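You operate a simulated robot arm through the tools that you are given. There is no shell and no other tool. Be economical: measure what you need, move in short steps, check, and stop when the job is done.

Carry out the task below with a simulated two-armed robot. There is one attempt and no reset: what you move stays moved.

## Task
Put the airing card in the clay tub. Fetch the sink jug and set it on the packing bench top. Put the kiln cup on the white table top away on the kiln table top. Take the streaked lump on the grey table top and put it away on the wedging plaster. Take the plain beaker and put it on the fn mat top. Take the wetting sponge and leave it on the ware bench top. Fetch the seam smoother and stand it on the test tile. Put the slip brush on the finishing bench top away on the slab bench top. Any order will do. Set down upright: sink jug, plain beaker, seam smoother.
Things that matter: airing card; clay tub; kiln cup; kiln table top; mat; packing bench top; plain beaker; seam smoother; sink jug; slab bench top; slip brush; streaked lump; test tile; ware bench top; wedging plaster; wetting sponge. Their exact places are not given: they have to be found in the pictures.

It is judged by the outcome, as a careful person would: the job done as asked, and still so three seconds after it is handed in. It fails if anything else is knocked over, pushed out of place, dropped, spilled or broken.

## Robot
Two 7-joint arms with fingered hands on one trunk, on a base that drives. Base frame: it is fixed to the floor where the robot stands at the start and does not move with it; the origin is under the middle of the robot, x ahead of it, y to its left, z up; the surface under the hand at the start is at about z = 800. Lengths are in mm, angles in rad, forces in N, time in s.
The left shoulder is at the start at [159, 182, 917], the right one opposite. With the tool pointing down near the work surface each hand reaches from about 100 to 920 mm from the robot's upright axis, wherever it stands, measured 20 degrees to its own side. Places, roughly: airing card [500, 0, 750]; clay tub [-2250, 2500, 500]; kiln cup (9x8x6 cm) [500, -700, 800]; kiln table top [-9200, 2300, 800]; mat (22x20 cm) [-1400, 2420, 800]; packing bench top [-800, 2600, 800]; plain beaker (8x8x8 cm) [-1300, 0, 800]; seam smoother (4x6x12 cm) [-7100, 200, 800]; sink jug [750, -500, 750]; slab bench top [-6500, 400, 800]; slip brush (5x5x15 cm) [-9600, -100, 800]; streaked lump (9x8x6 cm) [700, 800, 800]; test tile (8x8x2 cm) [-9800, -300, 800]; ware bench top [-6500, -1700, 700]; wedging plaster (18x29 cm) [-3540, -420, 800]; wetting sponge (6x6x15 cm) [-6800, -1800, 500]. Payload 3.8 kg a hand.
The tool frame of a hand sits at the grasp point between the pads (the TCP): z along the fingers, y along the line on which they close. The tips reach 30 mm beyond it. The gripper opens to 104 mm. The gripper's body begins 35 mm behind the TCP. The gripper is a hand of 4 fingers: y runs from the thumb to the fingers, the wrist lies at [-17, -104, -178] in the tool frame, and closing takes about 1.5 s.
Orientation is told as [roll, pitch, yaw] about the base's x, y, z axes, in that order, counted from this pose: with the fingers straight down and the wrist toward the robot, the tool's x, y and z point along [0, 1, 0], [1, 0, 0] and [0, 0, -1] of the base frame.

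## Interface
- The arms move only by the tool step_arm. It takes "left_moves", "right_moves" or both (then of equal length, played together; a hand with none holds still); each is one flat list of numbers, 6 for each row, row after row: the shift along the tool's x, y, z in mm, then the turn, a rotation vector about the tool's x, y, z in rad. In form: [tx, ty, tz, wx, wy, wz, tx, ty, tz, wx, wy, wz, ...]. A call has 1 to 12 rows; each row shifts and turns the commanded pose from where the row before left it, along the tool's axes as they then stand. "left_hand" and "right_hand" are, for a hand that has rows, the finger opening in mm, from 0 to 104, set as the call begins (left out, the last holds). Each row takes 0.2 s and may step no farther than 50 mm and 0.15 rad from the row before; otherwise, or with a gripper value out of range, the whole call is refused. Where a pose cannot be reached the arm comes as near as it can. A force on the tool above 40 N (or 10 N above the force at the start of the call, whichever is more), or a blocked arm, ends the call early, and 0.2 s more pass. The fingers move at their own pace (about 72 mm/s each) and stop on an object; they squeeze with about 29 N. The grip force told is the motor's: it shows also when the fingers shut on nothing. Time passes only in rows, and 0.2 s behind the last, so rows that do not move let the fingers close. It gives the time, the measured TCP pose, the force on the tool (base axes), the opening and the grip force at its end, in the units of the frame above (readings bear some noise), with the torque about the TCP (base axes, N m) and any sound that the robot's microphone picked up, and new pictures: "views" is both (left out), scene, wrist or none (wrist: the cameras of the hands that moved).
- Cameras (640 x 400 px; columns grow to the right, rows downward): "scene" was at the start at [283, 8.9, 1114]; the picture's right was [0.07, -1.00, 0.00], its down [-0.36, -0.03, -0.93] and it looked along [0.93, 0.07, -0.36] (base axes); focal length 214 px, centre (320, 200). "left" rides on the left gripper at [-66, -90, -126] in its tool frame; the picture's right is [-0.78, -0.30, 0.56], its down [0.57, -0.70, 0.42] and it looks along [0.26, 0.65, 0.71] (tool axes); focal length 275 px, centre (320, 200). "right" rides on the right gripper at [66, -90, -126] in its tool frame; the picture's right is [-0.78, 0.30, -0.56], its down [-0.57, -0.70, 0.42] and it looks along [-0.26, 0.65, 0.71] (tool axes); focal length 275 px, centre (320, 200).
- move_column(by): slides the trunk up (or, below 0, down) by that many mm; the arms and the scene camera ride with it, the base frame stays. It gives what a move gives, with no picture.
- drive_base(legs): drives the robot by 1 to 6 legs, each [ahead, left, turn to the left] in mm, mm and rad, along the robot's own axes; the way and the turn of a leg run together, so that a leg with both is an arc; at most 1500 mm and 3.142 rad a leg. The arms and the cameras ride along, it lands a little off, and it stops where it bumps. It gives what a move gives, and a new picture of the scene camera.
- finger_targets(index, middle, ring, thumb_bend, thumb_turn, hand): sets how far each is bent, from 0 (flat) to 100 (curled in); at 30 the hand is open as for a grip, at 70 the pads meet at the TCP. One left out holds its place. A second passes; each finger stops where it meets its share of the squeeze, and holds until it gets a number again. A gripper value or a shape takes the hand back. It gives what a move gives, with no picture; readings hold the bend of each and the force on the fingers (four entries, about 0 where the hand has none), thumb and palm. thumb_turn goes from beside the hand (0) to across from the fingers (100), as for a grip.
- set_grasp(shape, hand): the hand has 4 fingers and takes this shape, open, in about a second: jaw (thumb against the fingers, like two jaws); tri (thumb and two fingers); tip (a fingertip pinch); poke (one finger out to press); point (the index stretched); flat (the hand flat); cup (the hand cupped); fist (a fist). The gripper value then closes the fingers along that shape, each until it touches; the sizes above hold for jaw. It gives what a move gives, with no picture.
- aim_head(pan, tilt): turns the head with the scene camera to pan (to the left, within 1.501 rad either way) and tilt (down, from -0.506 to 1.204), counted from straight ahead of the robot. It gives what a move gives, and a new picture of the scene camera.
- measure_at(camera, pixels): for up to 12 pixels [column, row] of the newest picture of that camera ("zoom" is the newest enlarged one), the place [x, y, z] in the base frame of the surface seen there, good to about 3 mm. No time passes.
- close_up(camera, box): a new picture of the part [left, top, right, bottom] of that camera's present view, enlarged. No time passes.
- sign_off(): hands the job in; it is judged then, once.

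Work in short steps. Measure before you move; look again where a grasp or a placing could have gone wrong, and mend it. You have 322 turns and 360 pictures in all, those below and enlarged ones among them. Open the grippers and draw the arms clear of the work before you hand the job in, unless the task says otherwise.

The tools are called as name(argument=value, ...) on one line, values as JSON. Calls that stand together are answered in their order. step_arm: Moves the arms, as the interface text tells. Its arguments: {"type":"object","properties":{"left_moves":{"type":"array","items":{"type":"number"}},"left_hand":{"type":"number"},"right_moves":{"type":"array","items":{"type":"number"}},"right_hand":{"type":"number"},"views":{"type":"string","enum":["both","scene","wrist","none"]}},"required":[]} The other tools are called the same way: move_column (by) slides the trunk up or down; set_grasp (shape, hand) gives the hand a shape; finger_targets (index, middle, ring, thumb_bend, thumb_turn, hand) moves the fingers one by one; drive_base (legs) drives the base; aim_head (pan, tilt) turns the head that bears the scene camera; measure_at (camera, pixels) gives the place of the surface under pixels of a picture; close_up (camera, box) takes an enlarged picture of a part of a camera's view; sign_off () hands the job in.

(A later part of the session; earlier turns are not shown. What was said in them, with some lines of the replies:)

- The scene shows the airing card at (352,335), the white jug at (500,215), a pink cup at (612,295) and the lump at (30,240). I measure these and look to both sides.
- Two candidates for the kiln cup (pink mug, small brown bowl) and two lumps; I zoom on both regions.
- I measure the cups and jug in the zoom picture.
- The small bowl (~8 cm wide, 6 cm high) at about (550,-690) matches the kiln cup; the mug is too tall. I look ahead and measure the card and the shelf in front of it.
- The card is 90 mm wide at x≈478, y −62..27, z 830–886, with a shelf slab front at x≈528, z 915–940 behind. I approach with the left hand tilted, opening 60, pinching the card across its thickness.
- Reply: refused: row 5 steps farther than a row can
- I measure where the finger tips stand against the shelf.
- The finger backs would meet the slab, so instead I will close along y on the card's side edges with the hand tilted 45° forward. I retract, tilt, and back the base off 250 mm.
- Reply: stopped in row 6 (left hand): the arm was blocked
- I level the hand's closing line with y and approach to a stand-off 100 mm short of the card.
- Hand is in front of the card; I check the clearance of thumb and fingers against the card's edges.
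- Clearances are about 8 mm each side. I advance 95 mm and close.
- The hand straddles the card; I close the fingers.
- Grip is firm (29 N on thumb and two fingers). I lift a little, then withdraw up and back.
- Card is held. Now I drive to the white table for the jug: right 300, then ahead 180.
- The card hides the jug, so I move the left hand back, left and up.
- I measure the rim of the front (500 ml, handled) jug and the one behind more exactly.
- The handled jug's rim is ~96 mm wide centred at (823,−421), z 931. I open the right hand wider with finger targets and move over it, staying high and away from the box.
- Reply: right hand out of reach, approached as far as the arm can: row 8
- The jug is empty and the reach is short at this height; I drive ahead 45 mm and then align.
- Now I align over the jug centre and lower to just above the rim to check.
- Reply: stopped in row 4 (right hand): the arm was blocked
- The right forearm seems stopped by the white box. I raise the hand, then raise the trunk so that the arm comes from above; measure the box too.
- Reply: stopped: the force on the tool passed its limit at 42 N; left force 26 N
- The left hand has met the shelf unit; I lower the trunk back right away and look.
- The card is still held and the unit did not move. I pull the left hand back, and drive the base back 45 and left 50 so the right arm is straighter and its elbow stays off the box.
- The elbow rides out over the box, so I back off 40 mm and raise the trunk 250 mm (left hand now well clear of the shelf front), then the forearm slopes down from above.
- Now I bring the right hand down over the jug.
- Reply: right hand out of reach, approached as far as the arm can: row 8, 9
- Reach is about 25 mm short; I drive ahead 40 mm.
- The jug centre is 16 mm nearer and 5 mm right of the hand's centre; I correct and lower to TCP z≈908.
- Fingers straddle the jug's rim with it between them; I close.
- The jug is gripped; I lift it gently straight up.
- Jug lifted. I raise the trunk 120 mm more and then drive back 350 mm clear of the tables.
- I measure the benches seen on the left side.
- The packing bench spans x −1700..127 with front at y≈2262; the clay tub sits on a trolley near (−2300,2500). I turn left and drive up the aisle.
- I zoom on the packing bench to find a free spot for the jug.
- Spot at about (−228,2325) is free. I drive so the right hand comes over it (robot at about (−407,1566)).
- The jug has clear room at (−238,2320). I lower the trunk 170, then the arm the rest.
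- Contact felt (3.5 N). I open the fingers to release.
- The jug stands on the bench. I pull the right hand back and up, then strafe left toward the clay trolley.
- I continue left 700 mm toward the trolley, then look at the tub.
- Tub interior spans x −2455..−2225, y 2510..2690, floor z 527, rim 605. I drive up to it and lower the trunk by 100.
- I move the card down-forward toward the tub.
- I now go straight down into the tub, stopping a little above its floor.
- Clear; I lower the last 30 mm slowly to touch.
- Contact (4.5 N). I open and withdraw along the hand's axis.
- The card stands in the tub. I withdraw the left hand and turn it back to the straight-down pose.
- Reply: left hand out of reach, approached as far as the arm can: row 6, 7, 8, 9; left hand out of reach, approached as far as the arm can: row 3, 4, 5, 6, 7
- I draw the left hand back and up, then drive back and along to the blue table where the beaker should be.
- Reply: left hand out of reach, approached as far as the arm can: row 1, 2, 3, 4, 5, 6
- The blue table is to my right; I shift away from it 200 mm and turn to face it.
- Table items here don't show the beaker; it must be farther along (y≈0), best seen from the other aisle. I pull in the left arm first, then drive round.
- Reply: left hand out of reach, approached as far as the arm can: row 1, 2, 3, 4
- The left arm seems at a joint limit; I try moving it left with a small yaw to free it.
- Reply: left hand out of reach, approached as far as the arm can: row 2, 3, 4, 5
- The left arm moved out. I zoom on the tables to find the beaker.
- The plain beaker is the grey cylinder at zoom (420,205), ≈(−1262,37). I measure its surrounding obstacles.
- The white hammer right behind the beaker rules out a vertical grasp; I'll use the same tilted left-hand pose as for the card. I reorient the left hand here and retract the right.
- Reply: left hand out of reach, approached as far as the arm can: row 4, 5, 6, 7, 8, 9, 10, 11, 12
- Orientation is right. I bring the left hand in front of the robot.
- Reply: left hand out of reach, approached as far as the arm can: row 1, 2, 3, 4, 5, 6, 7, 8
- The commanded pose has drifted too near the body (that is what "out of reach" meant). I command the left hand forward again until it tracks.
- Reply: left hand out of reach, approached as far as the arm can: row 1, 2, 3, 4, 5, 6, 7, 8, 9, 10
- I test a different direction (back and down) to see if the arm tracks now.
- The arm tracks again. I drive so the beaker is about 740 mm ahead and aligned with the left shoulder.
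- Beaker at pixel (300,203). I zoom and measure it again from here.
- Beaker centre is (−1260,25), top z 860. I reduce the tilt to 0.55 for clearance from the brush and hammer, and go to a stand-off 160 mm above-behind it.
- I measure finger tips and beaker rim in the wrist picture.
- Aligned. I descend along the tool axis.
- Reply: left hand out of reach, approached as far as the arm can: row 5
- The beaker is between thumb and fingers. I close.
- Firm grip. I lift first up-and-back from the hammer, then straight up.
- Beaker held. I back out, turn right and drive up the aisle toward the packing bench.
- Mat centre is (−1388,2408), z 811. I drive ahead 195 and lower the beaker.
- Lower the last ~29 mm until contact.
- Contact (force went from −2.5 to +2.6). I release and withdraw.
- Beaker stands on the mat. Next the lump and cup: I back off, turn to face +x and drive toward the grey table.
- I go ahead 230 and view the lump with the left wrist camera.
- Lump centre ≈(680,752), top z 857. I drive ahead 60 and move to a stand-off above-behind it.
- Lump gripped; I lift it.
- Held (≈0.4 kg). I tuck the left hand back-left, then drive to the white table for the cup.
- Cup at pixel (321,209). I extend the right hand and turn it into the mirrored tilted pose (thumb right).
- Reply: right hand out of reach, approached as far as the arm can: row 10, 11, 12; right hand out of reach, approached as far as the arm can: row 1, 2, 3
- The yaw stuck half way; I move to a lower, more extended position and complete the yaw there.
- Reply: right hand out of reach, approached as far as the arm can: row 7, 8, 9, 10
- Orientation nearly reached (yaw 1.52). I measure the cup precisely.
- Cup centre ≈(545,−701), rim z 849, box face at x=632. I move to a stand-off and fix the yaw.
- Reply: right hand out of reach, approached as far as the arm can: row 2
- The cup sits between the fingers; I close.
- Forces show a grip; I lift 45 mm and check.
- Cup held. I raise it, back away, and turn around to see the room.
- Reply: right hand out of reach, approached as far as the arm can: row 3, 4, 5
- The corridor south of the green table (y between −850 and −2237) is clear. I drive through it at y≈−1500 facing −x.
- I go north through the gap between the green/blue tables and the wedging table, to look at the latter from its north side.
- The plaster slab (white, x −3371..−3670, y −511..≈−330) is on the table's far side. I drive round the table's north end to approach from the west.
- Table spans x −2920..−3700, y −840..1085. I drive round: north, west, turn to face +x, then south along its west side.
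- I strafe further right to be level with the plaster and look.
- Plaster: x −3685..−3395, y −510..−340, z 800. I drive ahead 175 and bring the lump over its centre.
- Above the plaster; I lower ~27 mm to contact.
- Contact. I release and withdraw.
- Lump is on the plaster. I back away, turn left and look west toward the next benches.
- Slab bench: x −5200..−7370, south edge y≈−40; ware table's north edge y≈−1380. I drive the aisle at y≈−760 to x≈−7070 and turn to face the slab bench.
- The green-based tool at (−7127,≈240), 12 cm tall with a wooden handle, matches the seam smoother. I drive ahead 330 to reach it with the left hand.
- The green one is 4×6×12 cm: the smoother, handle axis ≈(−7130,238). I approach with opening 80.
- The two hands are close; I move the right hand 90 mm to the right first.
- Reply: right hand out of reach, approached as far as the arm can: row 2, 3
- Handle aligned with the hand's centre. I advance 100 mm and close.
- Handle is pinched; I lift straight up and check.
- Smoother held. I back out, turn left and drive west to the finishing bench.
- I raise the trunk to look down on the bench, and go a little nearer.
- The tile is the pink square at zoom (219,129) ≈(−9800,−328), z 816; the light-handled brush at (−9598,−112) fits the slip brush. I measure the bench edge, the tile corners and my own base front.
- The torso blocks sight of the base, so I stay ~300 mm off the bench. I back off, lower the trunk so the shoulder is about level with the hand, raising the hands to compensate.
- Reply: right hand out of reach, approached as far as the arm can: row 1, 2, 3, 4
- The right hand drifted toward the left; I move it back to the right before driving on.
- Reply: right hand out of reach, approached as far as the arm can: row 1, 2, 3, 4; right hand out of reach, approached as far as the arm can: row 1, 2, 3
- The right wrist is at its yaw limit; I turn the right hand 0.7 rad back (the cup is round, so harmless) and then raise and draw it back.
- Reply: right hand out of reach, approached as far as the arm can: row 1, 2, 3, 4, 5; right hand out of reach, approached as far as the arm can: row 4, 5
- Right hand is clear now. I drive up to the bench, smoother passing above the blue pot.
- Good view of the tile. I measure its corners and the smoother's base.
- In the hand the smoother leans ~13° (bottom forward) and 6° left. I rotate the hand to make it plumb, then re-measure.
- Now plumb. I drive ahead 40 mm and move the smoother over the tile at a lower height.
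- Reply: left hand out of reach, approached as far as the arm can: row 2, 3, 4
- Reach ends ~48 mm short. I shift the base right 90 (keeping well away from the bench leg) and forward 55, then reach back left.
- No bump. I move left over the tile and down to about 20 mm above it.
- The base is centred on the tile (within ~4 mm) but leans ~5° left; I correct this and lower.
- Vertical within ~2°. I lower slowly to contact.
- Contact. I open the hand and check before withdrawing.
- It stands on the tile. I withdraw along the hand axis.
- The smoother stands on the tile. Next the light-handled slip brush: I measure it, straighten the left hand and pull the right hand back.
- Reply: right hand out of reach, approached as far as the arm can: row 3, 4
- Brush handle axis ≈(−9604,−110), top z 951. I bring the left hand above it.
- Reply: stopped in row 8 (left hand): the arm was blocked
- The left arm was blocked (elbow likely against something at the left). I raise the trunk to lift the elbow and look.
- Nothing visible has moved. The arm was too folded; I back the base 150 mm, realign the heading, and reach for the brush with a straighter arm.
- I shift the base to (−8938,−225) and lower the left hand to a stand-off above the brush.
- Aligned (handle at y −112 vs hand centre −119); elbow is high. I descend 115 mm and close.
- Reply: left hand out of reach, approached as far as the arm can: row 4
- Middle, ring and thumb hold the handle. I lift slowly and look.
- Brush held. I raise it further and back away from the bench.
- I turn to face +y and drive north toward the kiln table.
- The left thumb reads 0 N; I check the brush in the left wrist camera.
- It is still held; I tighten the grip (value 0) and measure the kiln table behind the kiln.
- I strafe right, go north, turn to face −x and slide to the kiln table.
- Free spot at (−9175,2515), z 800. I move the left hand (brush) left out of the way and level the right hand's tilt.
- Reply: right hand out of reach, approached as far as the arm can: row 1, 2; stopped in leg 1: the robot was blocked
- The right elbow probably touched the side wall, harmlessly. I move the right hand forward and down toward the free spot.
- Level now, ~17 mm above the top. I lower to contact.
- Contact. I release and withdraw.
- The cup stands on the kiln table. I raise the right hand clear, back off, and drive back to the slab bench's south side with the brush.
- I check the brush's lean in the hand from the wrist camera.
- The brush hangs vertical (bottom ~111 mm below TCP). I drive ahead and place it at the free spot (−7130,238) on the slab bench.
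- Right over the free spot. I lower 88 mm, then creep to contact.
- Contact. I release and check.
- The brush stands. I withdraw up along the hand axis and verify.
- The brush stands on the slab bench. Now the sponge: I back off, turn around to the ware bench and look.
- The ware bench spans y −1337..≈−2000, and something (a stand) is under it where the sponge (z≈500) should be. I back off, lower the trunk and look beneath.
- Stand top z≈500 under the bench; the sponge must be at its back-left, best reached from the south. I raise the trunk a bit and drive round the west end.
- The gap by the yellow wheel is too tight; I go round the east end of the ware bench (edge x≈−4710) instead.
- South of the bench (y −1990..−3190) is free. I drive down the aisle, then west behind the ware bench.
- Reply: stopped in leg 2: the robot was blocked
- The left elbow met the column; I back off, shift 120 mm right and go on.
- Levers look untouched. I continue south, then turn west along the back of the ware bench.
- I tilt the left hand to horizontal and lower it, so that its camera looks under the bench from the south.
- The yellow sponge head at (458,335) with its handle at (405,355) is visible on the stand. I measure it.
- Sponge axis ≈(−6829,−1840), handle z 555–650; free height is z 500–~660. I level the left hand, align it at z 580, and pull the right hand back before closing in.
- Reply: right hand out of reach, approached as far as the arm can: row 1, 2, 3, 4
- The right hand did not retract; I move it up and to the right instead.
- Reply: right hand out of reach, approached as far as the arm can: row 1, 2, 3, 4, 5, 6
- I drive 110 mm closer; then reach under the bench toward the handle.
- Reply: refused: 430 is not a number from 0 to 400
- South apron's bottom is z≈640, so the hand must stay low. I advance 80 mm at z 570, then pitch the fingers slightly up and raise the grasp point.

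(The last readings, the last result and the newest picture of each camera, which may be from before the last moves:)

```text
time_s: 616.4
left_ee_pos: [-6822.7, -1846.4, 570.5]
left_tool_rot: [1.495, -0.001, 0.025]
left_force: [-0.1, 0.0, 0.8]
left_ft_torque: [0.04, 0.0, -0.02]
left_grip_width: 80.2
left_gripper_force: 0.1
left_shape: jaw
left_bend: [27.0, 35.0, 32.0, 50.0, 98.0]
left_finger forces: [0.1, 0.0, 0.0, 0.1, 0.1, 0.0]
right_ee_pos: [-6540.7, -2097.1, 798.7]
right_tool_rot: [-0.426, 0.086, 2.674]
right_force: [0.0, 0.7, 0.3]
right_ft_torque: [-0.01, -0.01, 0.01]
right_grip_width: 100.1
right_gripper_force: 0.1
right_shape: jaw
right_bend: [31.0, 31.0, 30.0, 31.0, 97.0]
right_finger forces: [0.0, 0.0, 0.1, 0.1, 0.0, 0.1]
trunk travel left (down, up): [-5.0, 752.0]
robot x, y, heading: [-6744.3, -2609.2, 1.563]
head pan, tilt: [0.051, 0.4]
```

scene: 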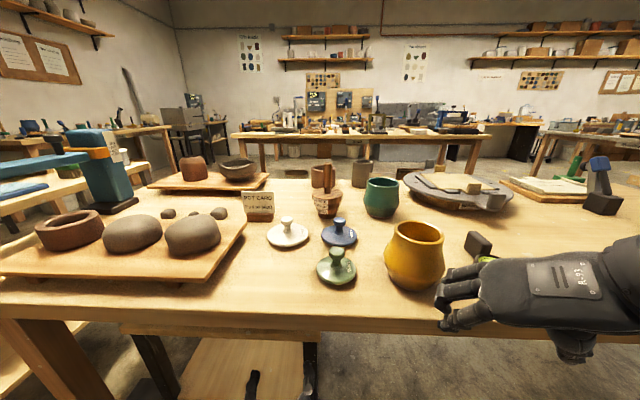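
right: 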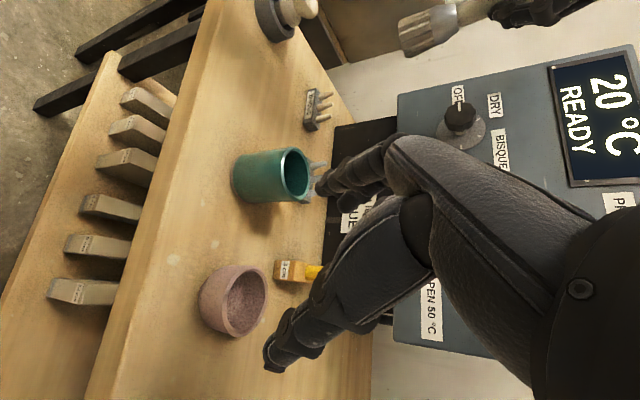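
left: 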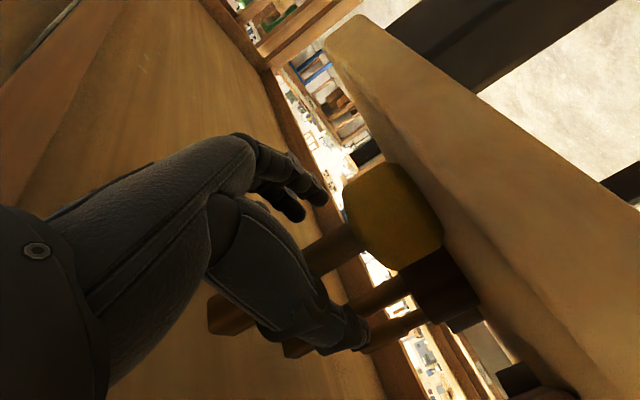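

The handle passes between thumb and fingers. I raise 20 mm with a small pitch up, then close.

step_arm(left_moves=[7, 0, 1, 0, 0.08, 0, 7, 0, 1, 0, 0.08, 0, 6, 0, 0, 0, 0, 0, 0, 0, 0, 0, 0, 0], views="none")

step_arm(left_moves=[0, 0, 0, 0, 0, 0, 0, 0, 0, 0, 0, 0, 0, 0, 0, 0, 0, 0, 0, 0, 0, 0, 0, 0, 0, 0, 0, 0, 0, 0, 0, 0, 0, 0, 0, 0], left_hand=0, views="wrist")

```text
time_s: 617.4
left_ee_pos: [-6823.8, -1846.1, 590.2]
left_tool_rot: [1.655, -0.002, 0.024]
left_force: [0.1, -0.3, -0.3]
left_ft_torque: [-0.01, 0.02, 0.0]
left_grip_width: 80.1
left_gripper_force: 0.1
left_shape: jaw
left_bend: [27.0, 35.0, 32.0, 50.0, 98.0]
left_finger forces: [0.0, 0.1, 0.0, 0.0, 0.0, 0.0]
right_ee_pos: [-6540.4, -2097.3, 800.1]
right_tool_rot: [-0.428, 0.086, 2.674]
right_force: [0.0, -0.2, 0.0]
right_ft_torque: [-0.04, -0.02, -0.04]
right_grip_width: 100.0
right_gripper_force: 0.0
right_shape: jaw
right_bend: [31.0, 31.0, 30.0, 31.0, 97.0]
right_finger forces: [0.0, 0.1, 0.0, 0.0, 0.1, 0.0]
trunk travel left (down, up): [-5.0, 752.0]
robot x, y, heading: [-6744.9, -2604.6, 1.565]
head pan, tilt: [0.051, 0.4]
```

```text
time_s: 618.8
left_ee_pos: [-6823.3, -1845.4, 590.7]
left_tool_rot: [1.658, -0.003, 0.024]
left_force: [-0.7, 0.6, 1.3]
left_ft_torque: [-0.04, 0.0, 0.01]
left_grip_width: 12.7
left_gripper_force: 29.0
left_shape: jaw
left_bend: [73.0, 70.0, 70.0, 77.0, 100.0]
left_finger forces: [14.3, 5.1, 2.0, 0.1, 23.4, 0.0]
right_ee_pos: [-6540.4, -2096.8, 801.0]
right_tool_rot: [-0.426, 0.086, 2.674]
right_force: [0.5, -0.8, -0.2]
right_ft_torque: [-0.03, -0.02, -0.01]
right_grip_width: 99.8
right_gripper_force: 0.2
right_shape: jaw
right_bend: [31.0, 31.0, 30.0, 31.0, 97.0]
right_finger forces: [0.0, 0.0, 0.0, 0.1, 0.0, 0.0]
trunk travel left (down, up): [-5.0, 752.0]
robot x, y, heading: [-6743.5, -2606.5, 1.565]
head pan, tilt: [0.051, 0.4]
```

left: 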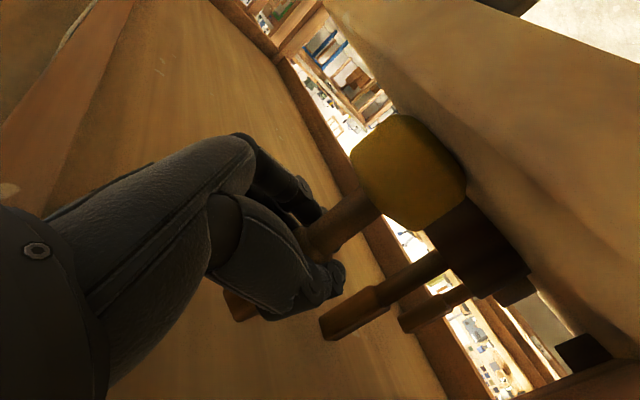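

Firm grip, but the 150 mm sponge (top z 650) won't pass under the apron (z 640) upright. I lift 5 mm and roll the hand so the handle lies over to the left, wrist low.

step_arm(left_moves=[3, 0, 0, 0, 0, 0, 2, 0, 0, 0, 0, 0, 0, 0, 0, 0, 0, -0.12, 0, 0, 0, 0, 0, -0.12, 0, 0, 0, 0, 0, -0.12], views="wrist")

```text
time_s: 620.0
left_ee_pos: [-6823.4, -1845.5, 595.4]
left_tool_rot: [1.663, -0.36, -0.006]
left_force: [-0.5, 0.0, -0.8]
left_ft_torque: [0.0, 0.05, -0.03]
left_grip_width: 13.1
left_gripper_force: 29.1
left_shape: jaw
left_bend: [73.0, 70.0, 70.0, 78.0, 100.0]
left_finger forces: [13.7, 5.0, 2.5, 0.0, 24.1, 0.0]
right_ee_pos: [-6539.6, -2097.7, 800.7]
right_tool_rot: [-0.424, 0.086, 2.673]
right_force: [-0.3, 0.4, 0.2]
right_ft_torque: [-0.03, -0.02, 0.05]
right_grip_width: 99.9
right_gripper_force: 0.1
right_shape: jaw
right_bend: [31.0, 31.0, 30.0, 31.0, 97.0]
right_finger forces: [0.0, 0.0, 0.1, 0.0, 0.0, 0.1]
trunk travel left (down, up): [-5.0, 752.0]
robot x, y, heading: [-6745.0, -2607.8, 1.565]
head pan, tilt: [0.051, 0.4]
```

left: 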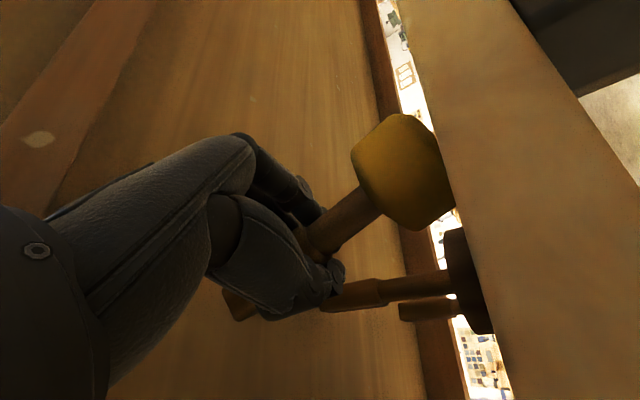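

The roll works and the sponge is free of the stand. I roll 0.6 rad more.

step_arm(left_moves=[0, 0, 0, 0, 0, -0.12, 0, 0, 0, 0, 0, -0.12, 0, 0, 0, 0, 0, -0.12, 0, 0, 0, 0, 0, -0.12, 0, 0, 0, 0, 0, -0.12], views="wrist")

```text
time_s: 621.2
left_ee_pos: [-6825.0, -1845.7, 595.5]
left_tool_rot: [1.719, -0.959, -0.095]
left_force: [0.6, -0.2, -1.1]
left_ft_torque: [0.01, 0.04, -0.04]
left_grip_width: 13.1
left_gripper_force: 29.1
left_shape: jaw
left_bend: [73.0, 70.0, 70.0, 78.0, 100.0]
left_finger forces: [13.1, 4.9, 2.4, 0.1, 23.9, 0.0]
right_ee_pos: [-6540.2, -2095.2, 800.3]
right_tool_rot: [-0.425, 0.085, 2.673]
right_force: [-0.9, 0.4, 0.1]
right_ft_torque: [0.03, 0.0, -0.04]
right_grip_width: 99.7
right_gripper_force: 0.0
right_shape: jaw
right_bend: [31.0, 31.0, 30.0, 31.0, 97.0]
right_finger forces: [0.0, 0.0, 0.0, 0.1, 0.1, 0.0]
trunk travel left (down, up): [-5.0, 752.0]
robot x, y, heading: [-6743.6, -2604.8, 1.569]
head pan, tilt: [0.051, 0.4]
```

left: 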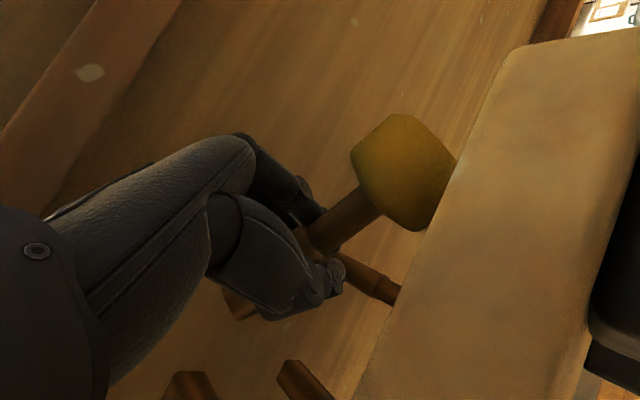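

I roll a little more, lower ~14 mm, then withdraw southward in small steps.

step_arm(left_moves=[0, 0, 0, 0, 0, -0.12, -3.3, -6, 0, 0, 0, 0, -3.3, -6, 0, 0, 0, 0, 1, 2, -25, 0, 0, 0, 1, 2, -25, 0, 0, 0, 1, 2, -25, 0, 0, 0], views="wrist")

```text
time_s: 622.6
left_ee_pos: [-6821.6, -1919.9, 582.2]
left_tool_rot: [1.752, -1.074, -0.134]
left_force: [-0.8, 0.4, -0.7]
left_ft_torque: [-0.03, 0.07, 0.01]
left_grip_width: 13.1
left_gripper_force: 28.8
left_shape: jaw
left_bend: [73.0, 70.0, 70.0, 78.0, 100.0]
left_finger forces: [13.0, 4.8, 2.4, 0.1, 23.9, 0.0]
right_ee_pos: [-6540.1, -2097.2, 799.5]
right_tool_rot: [-0.426, 0.084, 2.674]
right_force: [0.2, 0.2, 0.1]
right_ft_torque: [-0.02, -0.01, 0.02]
right_grip_width: 99.9
right_gripper_force: 0.2
right_shape: jaw
right_bend: [31.0, 31.0, 30.0, 31.0, 97.0]
right_finger forces: [0.0, 0.1, 0.1, 0.1, 0.0, 0.0]
trunk travel left (down, up): [-5.0, 752.0]
robot x, y, heading: [-6742.3, -2602.9, 1.563]
head pan, tilt: [0.051, 0.4]
```

left: 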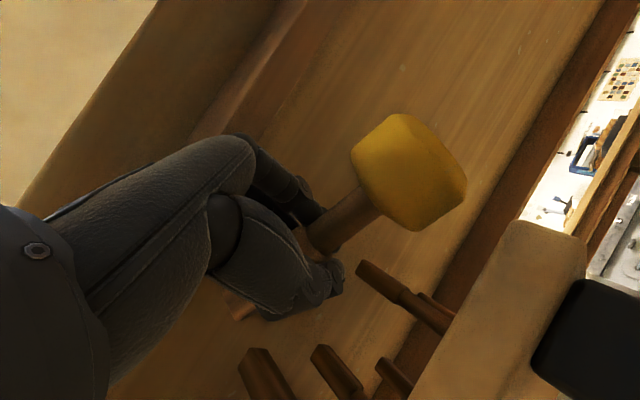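

Clear so far. I keep withdrawing, lowering slightly once past the stand's edge.

step_arm(left_moves=[1, 2, -30, 0, 0, 0, -3, -5, -30, 0, 0, 0, -3, -5, -30, 0, 0, 0, 0, 0, -30, 0, 0, 0, 0, 0, -30, 0, 0, 0, 0, 0, -30, 0, 0, 0], views="wrist")

```text
time_s: 624.0
left_ee_pos: [-6819.5, -2095.0, 560.3]
left_tool_rot: [1.777, -1.072, -0.154]
left_force: [-0.7, 0.4, -1.5]
left_ft_torque: [0.0, 0.03, -0.01]
left_grip_width: 13.1
left_gripper_force: 28.7
left_shape: jaw
left_bend: [73.0, 70.0, 70.0, 78.0, 100.0]
left_finger forces: [13.0, 4.8, 2.4, 0.1, 23.7, 0.0]
right_ee_pos: [-6540.4, -2095.4, 799.5]
right_tool_rot: [-0.426, 0.087, 2.674]
right_force: [0.0, -0.8, 0.2]
right_ft_torque: [0.01, -0.02, 0.0]
right_grip_width: 100.0
right_gripper_force: 0.1
right_shape: jaw
right_bend: [31.0, 31.0, 30.0, 31.0, 97.0]
right_finger forces: [0.0, 0.0, 0.0, 0.0, 0.0, 0.1]
trunk travel left (down, up): [-5.0, 752.0]
robot x, y, heading: [-6743.6, -2602.7, 1.568]
head pan, tilt: [0.051, 0.4]
```

left: 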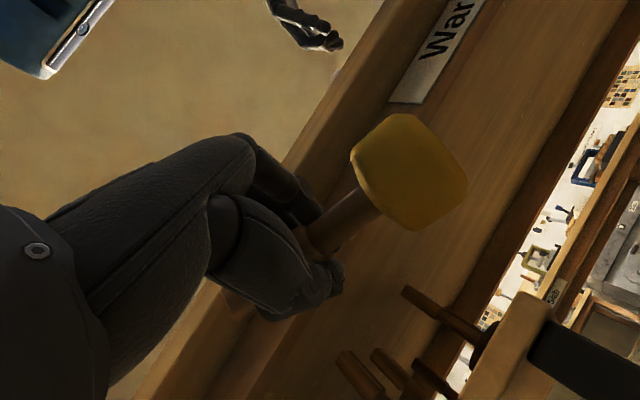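

The sponge is out. I back away, then restore the roll and raise the trunk.

drive_base(legs=[[-200, 0, 0]])

step_arm(left_moves=[0, 0, 0, 0, 0, 0.135, 0, 0, 0, 0, 0, 0.135, 0, 0, 0, 0, 0, 0.135, 0, 0, 0, 0, 0, 0.135, 0, 0, 0, 0, 0, 0.135, 0, 0, 0, 0, 0, 0.135, 0, 0, 0, 0, 0, 0.135, 0, 0, 0, 0, 0, 0.135], views="none")

move_column(by=330)

aim_head(pan=0.0, tilt=0.6)

```text
time_s: 625.6
left_ee_pos: [-6819.1, -2293.7, 559.9]
left_tool_rot: [1.775, -1.072, -0.151]
left_force: [0.2, -0.8, -0.8]
left_ft_torque: [0.01, 0.03, 0.02]
left_grip_width: 13.1
left_gripper_force: 29.0
left_shape: jaw
left_bend: [73.0, 70.0, 70.0, 78.0, 100.0]
left_finger forces: [13.2, 4.8, 2.4, 0.1, 23.7, 0.0]
right_ee_pos: [-6543.2, -2293.7, 799.9]
right_tool_rot: [-0.425, 0.089, 2.673]
right_force: [-0.7, -1.1, -0.1]
right_ft_torque: [0.02, -0.02, 0.02]
right_grip_width: 99.9
right_gripper_force: 0.1
right_shape: jaw
right_bend: [31.0, 31.0, 30.0, 31.0, 97.0]
right_finger forces: [0.0, 0.0, 0.0, 0.0, 0.0, 0.0]
trunk travel left (down, up): [-5.0, 752.0]
robot x, y, heading: [-6746.9, -2808.5, 1.566]
head pan, tilt: [0.051, 0.4]
```

scene: 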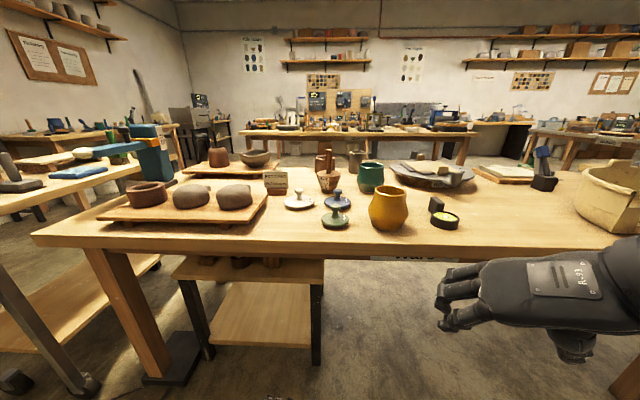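

```text
time_s: 627.4
left_ee_pos: [-6821.0, -2295.3, 560.7]
left_tool_rot: [1.669, 0.001, 0.028]
left_force: [-0.2, -0.3, -1.1]
left_ft_torque: [-0.01, 0.0, -0.02]
left_grip_width: 13.2
left_gripper_force: 28.9
left_shape: jaw
left_bend: [73.0, 70.0, 70.0, 78.0, 100.0]
left_finger forces: [13.9, 4.8, 2.3, 0.0, 23.4, 0.0]
right_ee_pos: [-6541.7, -2296.4, 801.1]
right_tool_rot: [-0.426, 0.086, 2.675]
right_force: [-0.5, 0.0, -0.8]
right_ft_torque: [0.01, 0.02, 0.0]
right_grip_width: 99.9
right_gripper_force: 0.2
right_shape: jaw
right_bend: [31.0, 31.0, 30.0, 31.0, 97.0]
right_finger forces: [0.1, 0.0, 0.0, 0.0, 0.0, 0.0]
trunk travel left (down, up): [-5.0, 752.0]
robot x, y, heading: [-6743.7, -2800.8, 1.561]
head pan, tilt: [0.051, 0.4]
```

```text
time_s: 630.6
left_ee_pos: [-6818.9, -2294.5, 889.8]
left_tool_rot: [1.668, -0.003, 0.026]
left_force: [-0.5, 0.1, -0.9]
left_ft_torque: [0.0, -0.01, 0.0]
left_grip_width: 12.9
left_gripper_force: 29.2
left_shape: jaw
left_bend: [73.0, 70.0, 70.0, 78.0, 100.0]
left_finger forces: [13.9, 4.7, 2.2, 0.0, 23.4, 0.0]
right_ee_pos: [-6542.7, -2432.9, 1256.2]
right_tool_rot: [-0.758, -0.083, 2.67]
right_force: [-0.5, 0.4, 0.1]
right_ft_torque: [0.02, -0.03, 0.02]
right_grip_width: 99.8
right_gripper_force: 0.1
right_shape: jaw
right_bend: [31.0, 31.0, 30.0, 31.0, 97.0]
right_finger forces: [0.0, 0.1, 0.0, 0.0, 0.0, 0.1]
trunk travel left (down, up): [-335.0, 422.0]
robot x, y, heading: [-6743.7, -2802.6, 1.559]
head pan, tilt: [0.051, 0.4]
```

```text
time_s: 631.3
left_ee_pos: [-6819.8, -2295.8, 890.8]
left_tool_rot: [1.67, -0.002, 0.026]
left_force: [-0.1, -0.5, 0.4]
left_ft_torque: [0.0, -0.04, 0.02]
left_grip_width: 13.3
left_gripper_force: 29.2
left_shape: jaw
left_bend: [73.0, 70.0, 70.0, 78.0, 100.0]
left_finger forces: [13.7, 4.7, 2.2, 0.0, 23.3, 0.1]
right_ee_pos: [-6542.8, -2433.7, 1256.7]
right_tool_rot: [-0.76, -0.082, 2.671]
right_force: [0.3, 0.2, -0.3]
right_ft_torque: [-0.03, 0.01, -0.02]
right_grip_width: 100.0
right_gripper_force: 0.0
right_shape: jaw
right_bend: [31.0, 31.0, 30.0, 31.0, 97.0]
right_finger forces: [0.1, 0.1, 0.0, 0.0, 0.1, 0.0]
trunk travel left (down, up): [-335.0, 422.0]
robot x, y, heading: [-6746.1, -2809.2, 1.568]
head pan, tilt: [0.0, 0.6]
```

scene: 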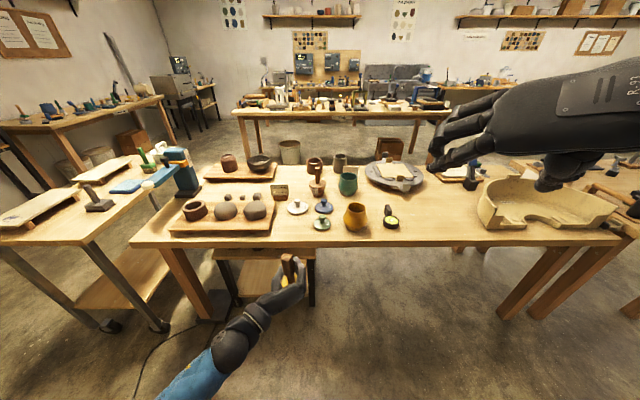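

measure_at(camera="scene", pixels=[[440, 228], [440, 215], [455, 200], [425, 230], [390, 222], [360, 225], [478, 225], [300, 235], [321, 224], [435, 240], [266, 225]])

```text
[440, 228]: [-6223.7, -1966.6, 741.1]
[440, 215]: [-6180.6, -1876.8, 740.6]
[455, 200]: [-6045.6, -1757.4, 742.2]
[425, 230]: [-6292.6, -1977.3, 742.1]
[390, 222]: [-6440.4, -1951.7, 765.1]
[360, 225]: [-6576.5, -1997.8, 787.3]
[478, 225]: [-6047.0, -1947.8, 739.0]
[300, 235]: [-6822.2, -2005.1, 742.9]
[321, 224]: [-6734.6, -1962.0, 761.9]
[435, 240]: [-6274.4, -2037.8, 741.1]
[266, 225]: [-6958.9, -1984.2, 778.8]
```

Free area around (−6250,−1950) on the ware bench. I strafe right 565 and drive ahead 340.

drive_base(legs=[[0, -565, 0], [345, 0, 0]])

close_up(camera="scene", box=[200, 150, 480, 340])

```text
time_s: 636.4
left_ee_pos: [-6251.1, -1956.2, 889.9]
left_tool_rot: [1.668, -0.001, 0.021]
left_force: [0.2, -0.1, -1.0]
left_ft_torque: [0.02, -0.02, 0.02]
left_grip_width: 13.2
left_gripper_force: 29.2
left_shape: jaw
left_bend: [73.0, 70.0, 70.0, 78.0, 100.0]
left_finger forces: [14.0, 4.6, 2.2, 0.1, 23.4, 0.1]
right_ee_pos: [-5976.0, -2095.5, 1256.0]
right_tool_rot: [-0.758, -0.081, 2.664]
right_force: [0.8, 0.4, -1.1]
right_ft_torque: [0.0, -0.02, -0.02]
right_grip_width: 99.8
right_gripper_force: 0.0
right_shape: jaw
right_bend: [31.0, 31.0, 30.0, 31.0, 97.0]
right_finger forces: [0.1, 0.0, 0.1, 0.0, 0.0, 0.0]
trunk travel left (down, up): [-335.0, 422.0]
robot x, y, heading: [-6180.0, -2465.9, 1.556]
head pan, tilt: [0.0, 0.6]
```

scene: 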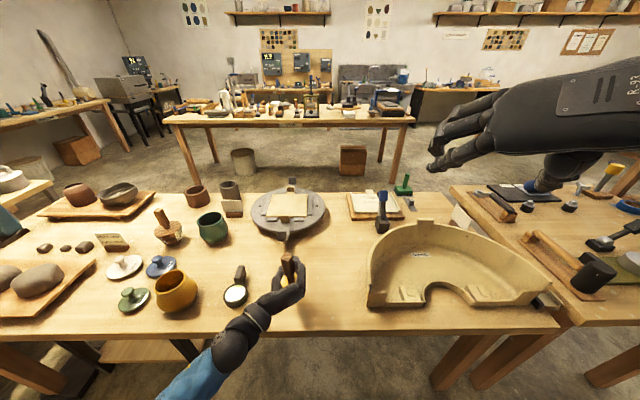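

```text
2.11 times, centred on (340, 245) of scene
```

zoom: 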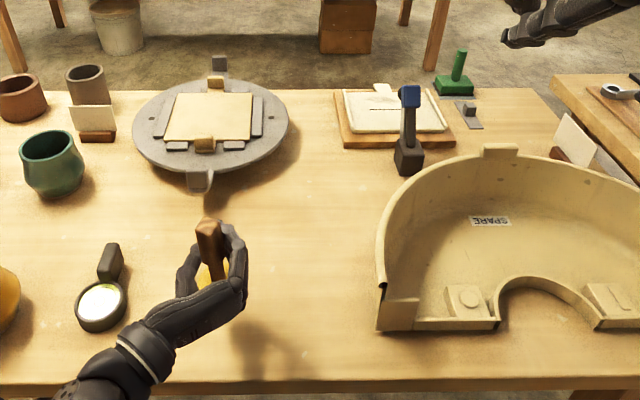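

Above a clear spot. I lower toward the surface.

step_arm(left_moves=[-15, 0, -1.5, 0, 0, 0, -15, 0, -1.5, 0, 0, 0, -12, 0, -1.2, 0, 0, 0, -8, 0, -0.8, 0, 0, 0], views="wrist")

```text
time_s: 637.4
left_ee_pos: [-6250.4, -1958.0, 841.0]
left_tool_rot: [1.671, -0.003, 0.02]
left_force: [-0.5, -0.2, -1.6]
left_ft_torque: [0.01, -0.04, 0.03]
left_grip_width: 12.9
left_gripper_force: 29.1
left_shape: jaw
left_bend: [73.0, 70.0, 70.0, 78.0, 100.0]
left_finger forces: [13.7, 4.6, 2.1, 0.1, 23.3, 0.0]
right_ee_pos: [-5976.1, -2096.1, 1255.4]
right_tool_rot: [-0.759, -0.082, 2.665]
right_force: [-0.9, 0.4, 0.5]
right_ft_torque: [0.03, 0.03, -0.02]
right_grip_width: 100.2
right_gripper_force: 0.1
right_shape: jaw
right_bend: [31.0, 31.0, 30.0, 31.0, 97.0]
right_finger forces: [0.1, 0.0, 0.0, 0.0, 0.0, 0.0]
trunk travel left (down, up): [-335.0, 422.0]
robot x, y, heading: [-6181.2, -2469.7, 1.556]
head pan, tilt: [0.0, 0.6]
```

left: 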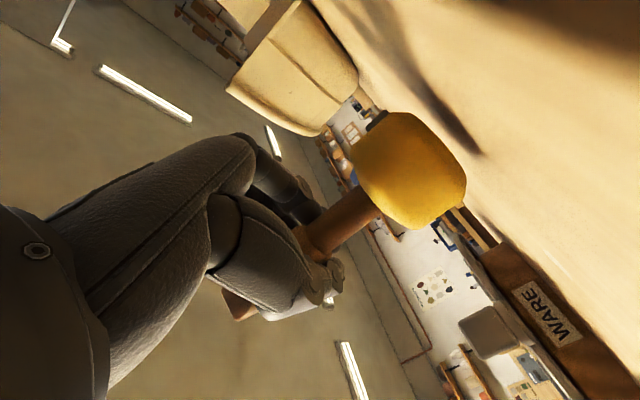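

step_arm(left_moves=[-4, 0, -0.4, 0, 0, 0, -3, 0, -0.3, 0, 0, 0, -2, 0, -0.2, 0, 0, 0], views="none")

```text
time_s: 638.2
left_ee_pos: [-6250.8, -1956.9, 831.8]
left_tool_rot: [1.67, -0.002, 0.02]
left_force: [-0.2, 0.5, 1.1]
left_ft_torque: [-0.01, 0.0, 0.01]
left_grip_width: 13.2
left_gripper_force: 29.1
left_shape: jaw
left_bend: [73.0, 70.0, 70.0, 78.0, 100.0]
left_finger forces: [13.7, 4.9, 2.4, 0.0, 23.2, 0.0]
right_ee_pos: [-5975.7, -2097.6, 1257.2]
right_tool_rot: [-0.759, -0.082, 2.664]
right_force: [0.6, 0.5, 0.1]
right_ft_torque: [0.0, 0.0, 0.01]
right_grip_width: 99.7
right_gripper_force: 0.0
right_shape: jaw
right_bend: [31.0, 31.0, 30.0, 31.0, 97.0]
right_finger forces: [0.0, 0.1, 0.0, 0.0, 0.0, 0.0]
trunk travel left (down, up): [-335.0, 422.0]
robot x, y, heading: [-6180.7, -2470.3, 1.558]
head pan, tilt: [0.0, 0.6]
```

Just touching; one millimetre more, then release and check.

step_arm(left_moves=[-1, 0, 0, 0, 0, 0, 0, 0, 0, 0, 0, 0, 0, 0, 0, 0, 0, 0, 0, 0, 0, 0, 0, 0, 0, 0, 0, 0, 0, 0, 0, 0, 0, 0, 0, 0], left_hand=90, views="wrist")

```text
time_s: 639.6
left_ee_pos: [-6250.9, -1956.7, 829.8]
left_tool_rot: [1.669, -0.003, 0.022]
left_force: [0.1, 0.0, 0.4]
left_ft_torque: [-0.01, -0.03, 0.01]
left_grip_width: 89.8
left_gripper_force: 0.0
left_shape: jaw
left_bend: [28.0, 33.0, 31.0, 37.0, 98.0]
left_finger forces: [0.0, 0.0, 0.0, 0.1, 0.0, 0.0]
right_ee_pos: [-5976.4, -2097.0, 1257.1]
right_tool_rot: [-0.76, -0.083, 2.665]
right_force: [0.6, 0.5, 0.2]
right_ft_torque: [-0.01, -0.01, 0.0]
right_grip_width: 100.0
right_gripper_force: 0.1
right_shape: jaw
right_bend: [31.0, 31.0, 30.0, 31.0, 97.0]
right_finger forces: [0.1, 0.1, 0.1, 0.1, 0.0, 0.0]
trunk travel left (down, up): [-335.0, 422.0]
robot x, y, heading: [-6180.6, -2468.6, 1.56]
head pan, tilt: [0.0, 0.6]
```

left: 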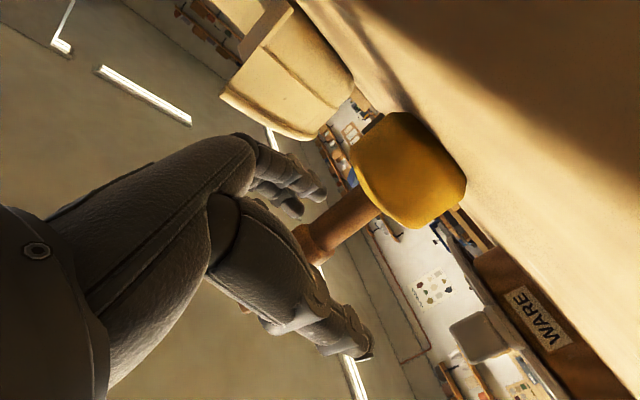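

It stands. I withdraw the hand straight back.

step_arm(left_moves=[3, 0, -25, 0, 0, 0, 3, 0, -30, 0, 0, 0, 4, 0, -30, 0, 0, 0, 5, 0, -30, 0, 0, 0], views="none")

drive_base(legs=[[-250, 0, 0]])

close_up(camera="scene", box=[180, 140, 480, 330])

```text
time_s: 640.6
left_ee_pos: [-6247.1, -2073.1, 833.6]
left_tool_rot: [1.67, -0.001, 0.021]
left_force: [0.2, -0.5, 0.3]
left_ft_torque: [-0.03, 0.0, 0.04]
left_grip_width: 90.4
left_gripper_force: 0.1
left_shape: jaw
left_bend: [28.0, 33.0, 30.0, 37.0, 98.0]
left_finger forces: [0.0, 0.0, 0.0, 0.0, 0.0, 0.0]
right_ee_pos: [-5975.3, -2096.7, 1257.2]
right_tool_rot: [-0.759, -0.082, 2.666]
right_force: [-0.2, 0.6, -0.3]
right_ft_torque: [-0.01, -0.04, 0.03]
right_grip_width: 99.9
right_gripper_force: 0.1
right_shape: jaw
right_bend: [31.0, 31.0, 30.0, 31.0, 97.0]
right_finger forces: [0.1, 0.0, 0.0, 0.1, 0.0, 0.1]
trunk travel left (down, up): [-335.0, 422.0]
robot x, y, heading: [-6178.6, -2465.4, 1.557]
head pan, tilt: [0.0, 0.6]
```

```text
time_s: 642.4
left_ee_pos: [-6251.7, -2320.2, 833.6]
left_tool_rot: [1.671, -0.002, 0.023]
left_force: [-0.4, 0.1, -0.2]
left_ft_torque: [0.0, 0.01, 0.0]
left_grip_width: 90.1
left_gripper_force: 0.1
left_shape: jaw
left_bend: [28.0, 33.0, 30.0, 37.0, 98.0]
left_finger forces: [0.0, 0.1, 0.0, 0.0, 0.0, 0.0]
right_ee_pos: [-5979.1, -2343.7, 1256.7]
right_tool_rot: [-0.758, -0.081, 2.667]
right_force: [0.3, -0.3, -0.7]
right_ft_torque: [0.04, 0.0, 0.01]
right_grip_width: 99.8
right_gripper_force: 0.0
right_shape: jaw
right_bend: [31.0, 31.0, 30.0, 31.0, 97.0]
right_finger forces: [0.0, 0.0, 0.0, 0.1, 0.0, 0.0]
trunk travel left (down, up): [-335.0, 422.0]
robot x, y, heading: [-6184.1, -2712.5, 1.565]
head pan, tilt: [0.0, 0.6]
```

scene: 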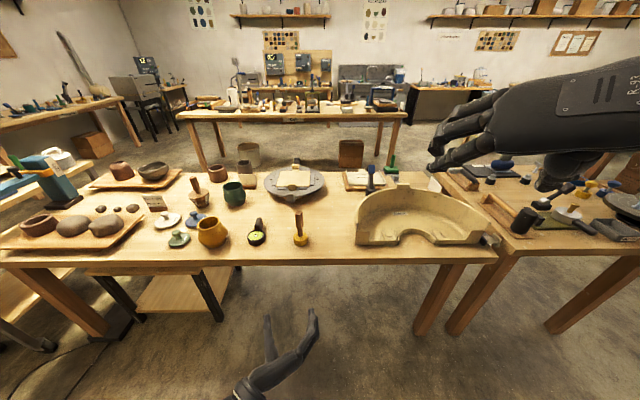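

```text
2.11 times, centred on (330, 235) of scene
```

zoom: 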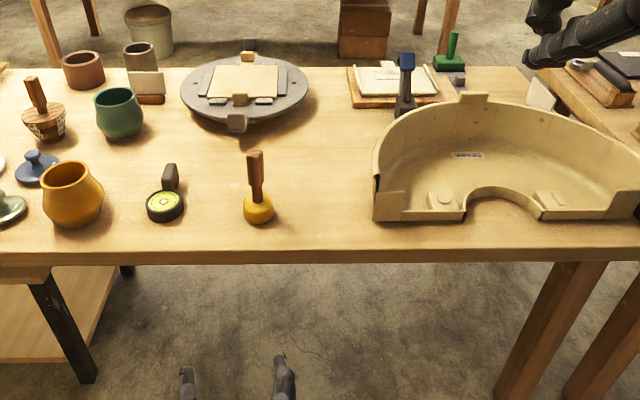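

The sponge stands on the ware bench, both hands are open and clear of all work, and all eight jobs are in place. I hand the job in.

sign_off()

```text
The job is handed in.
```

All eight items are where you asked, and I handed the job in with both hands open and clear. The jug, beaker and smoother are standing upright.

I bumped things four times along the way and saw nothing knocked over or out of place:
- **Shelf unit at the grey table:** the left hand pressed against it briefly.
- **Finishing bench:** the left arm was blocked once; I never found out what it touched.
- **Kiln table:** the robot was stopped there, probably the right elbow against the side wall.
- **Switch column:** the left elbow met it; the levers looked untouched.
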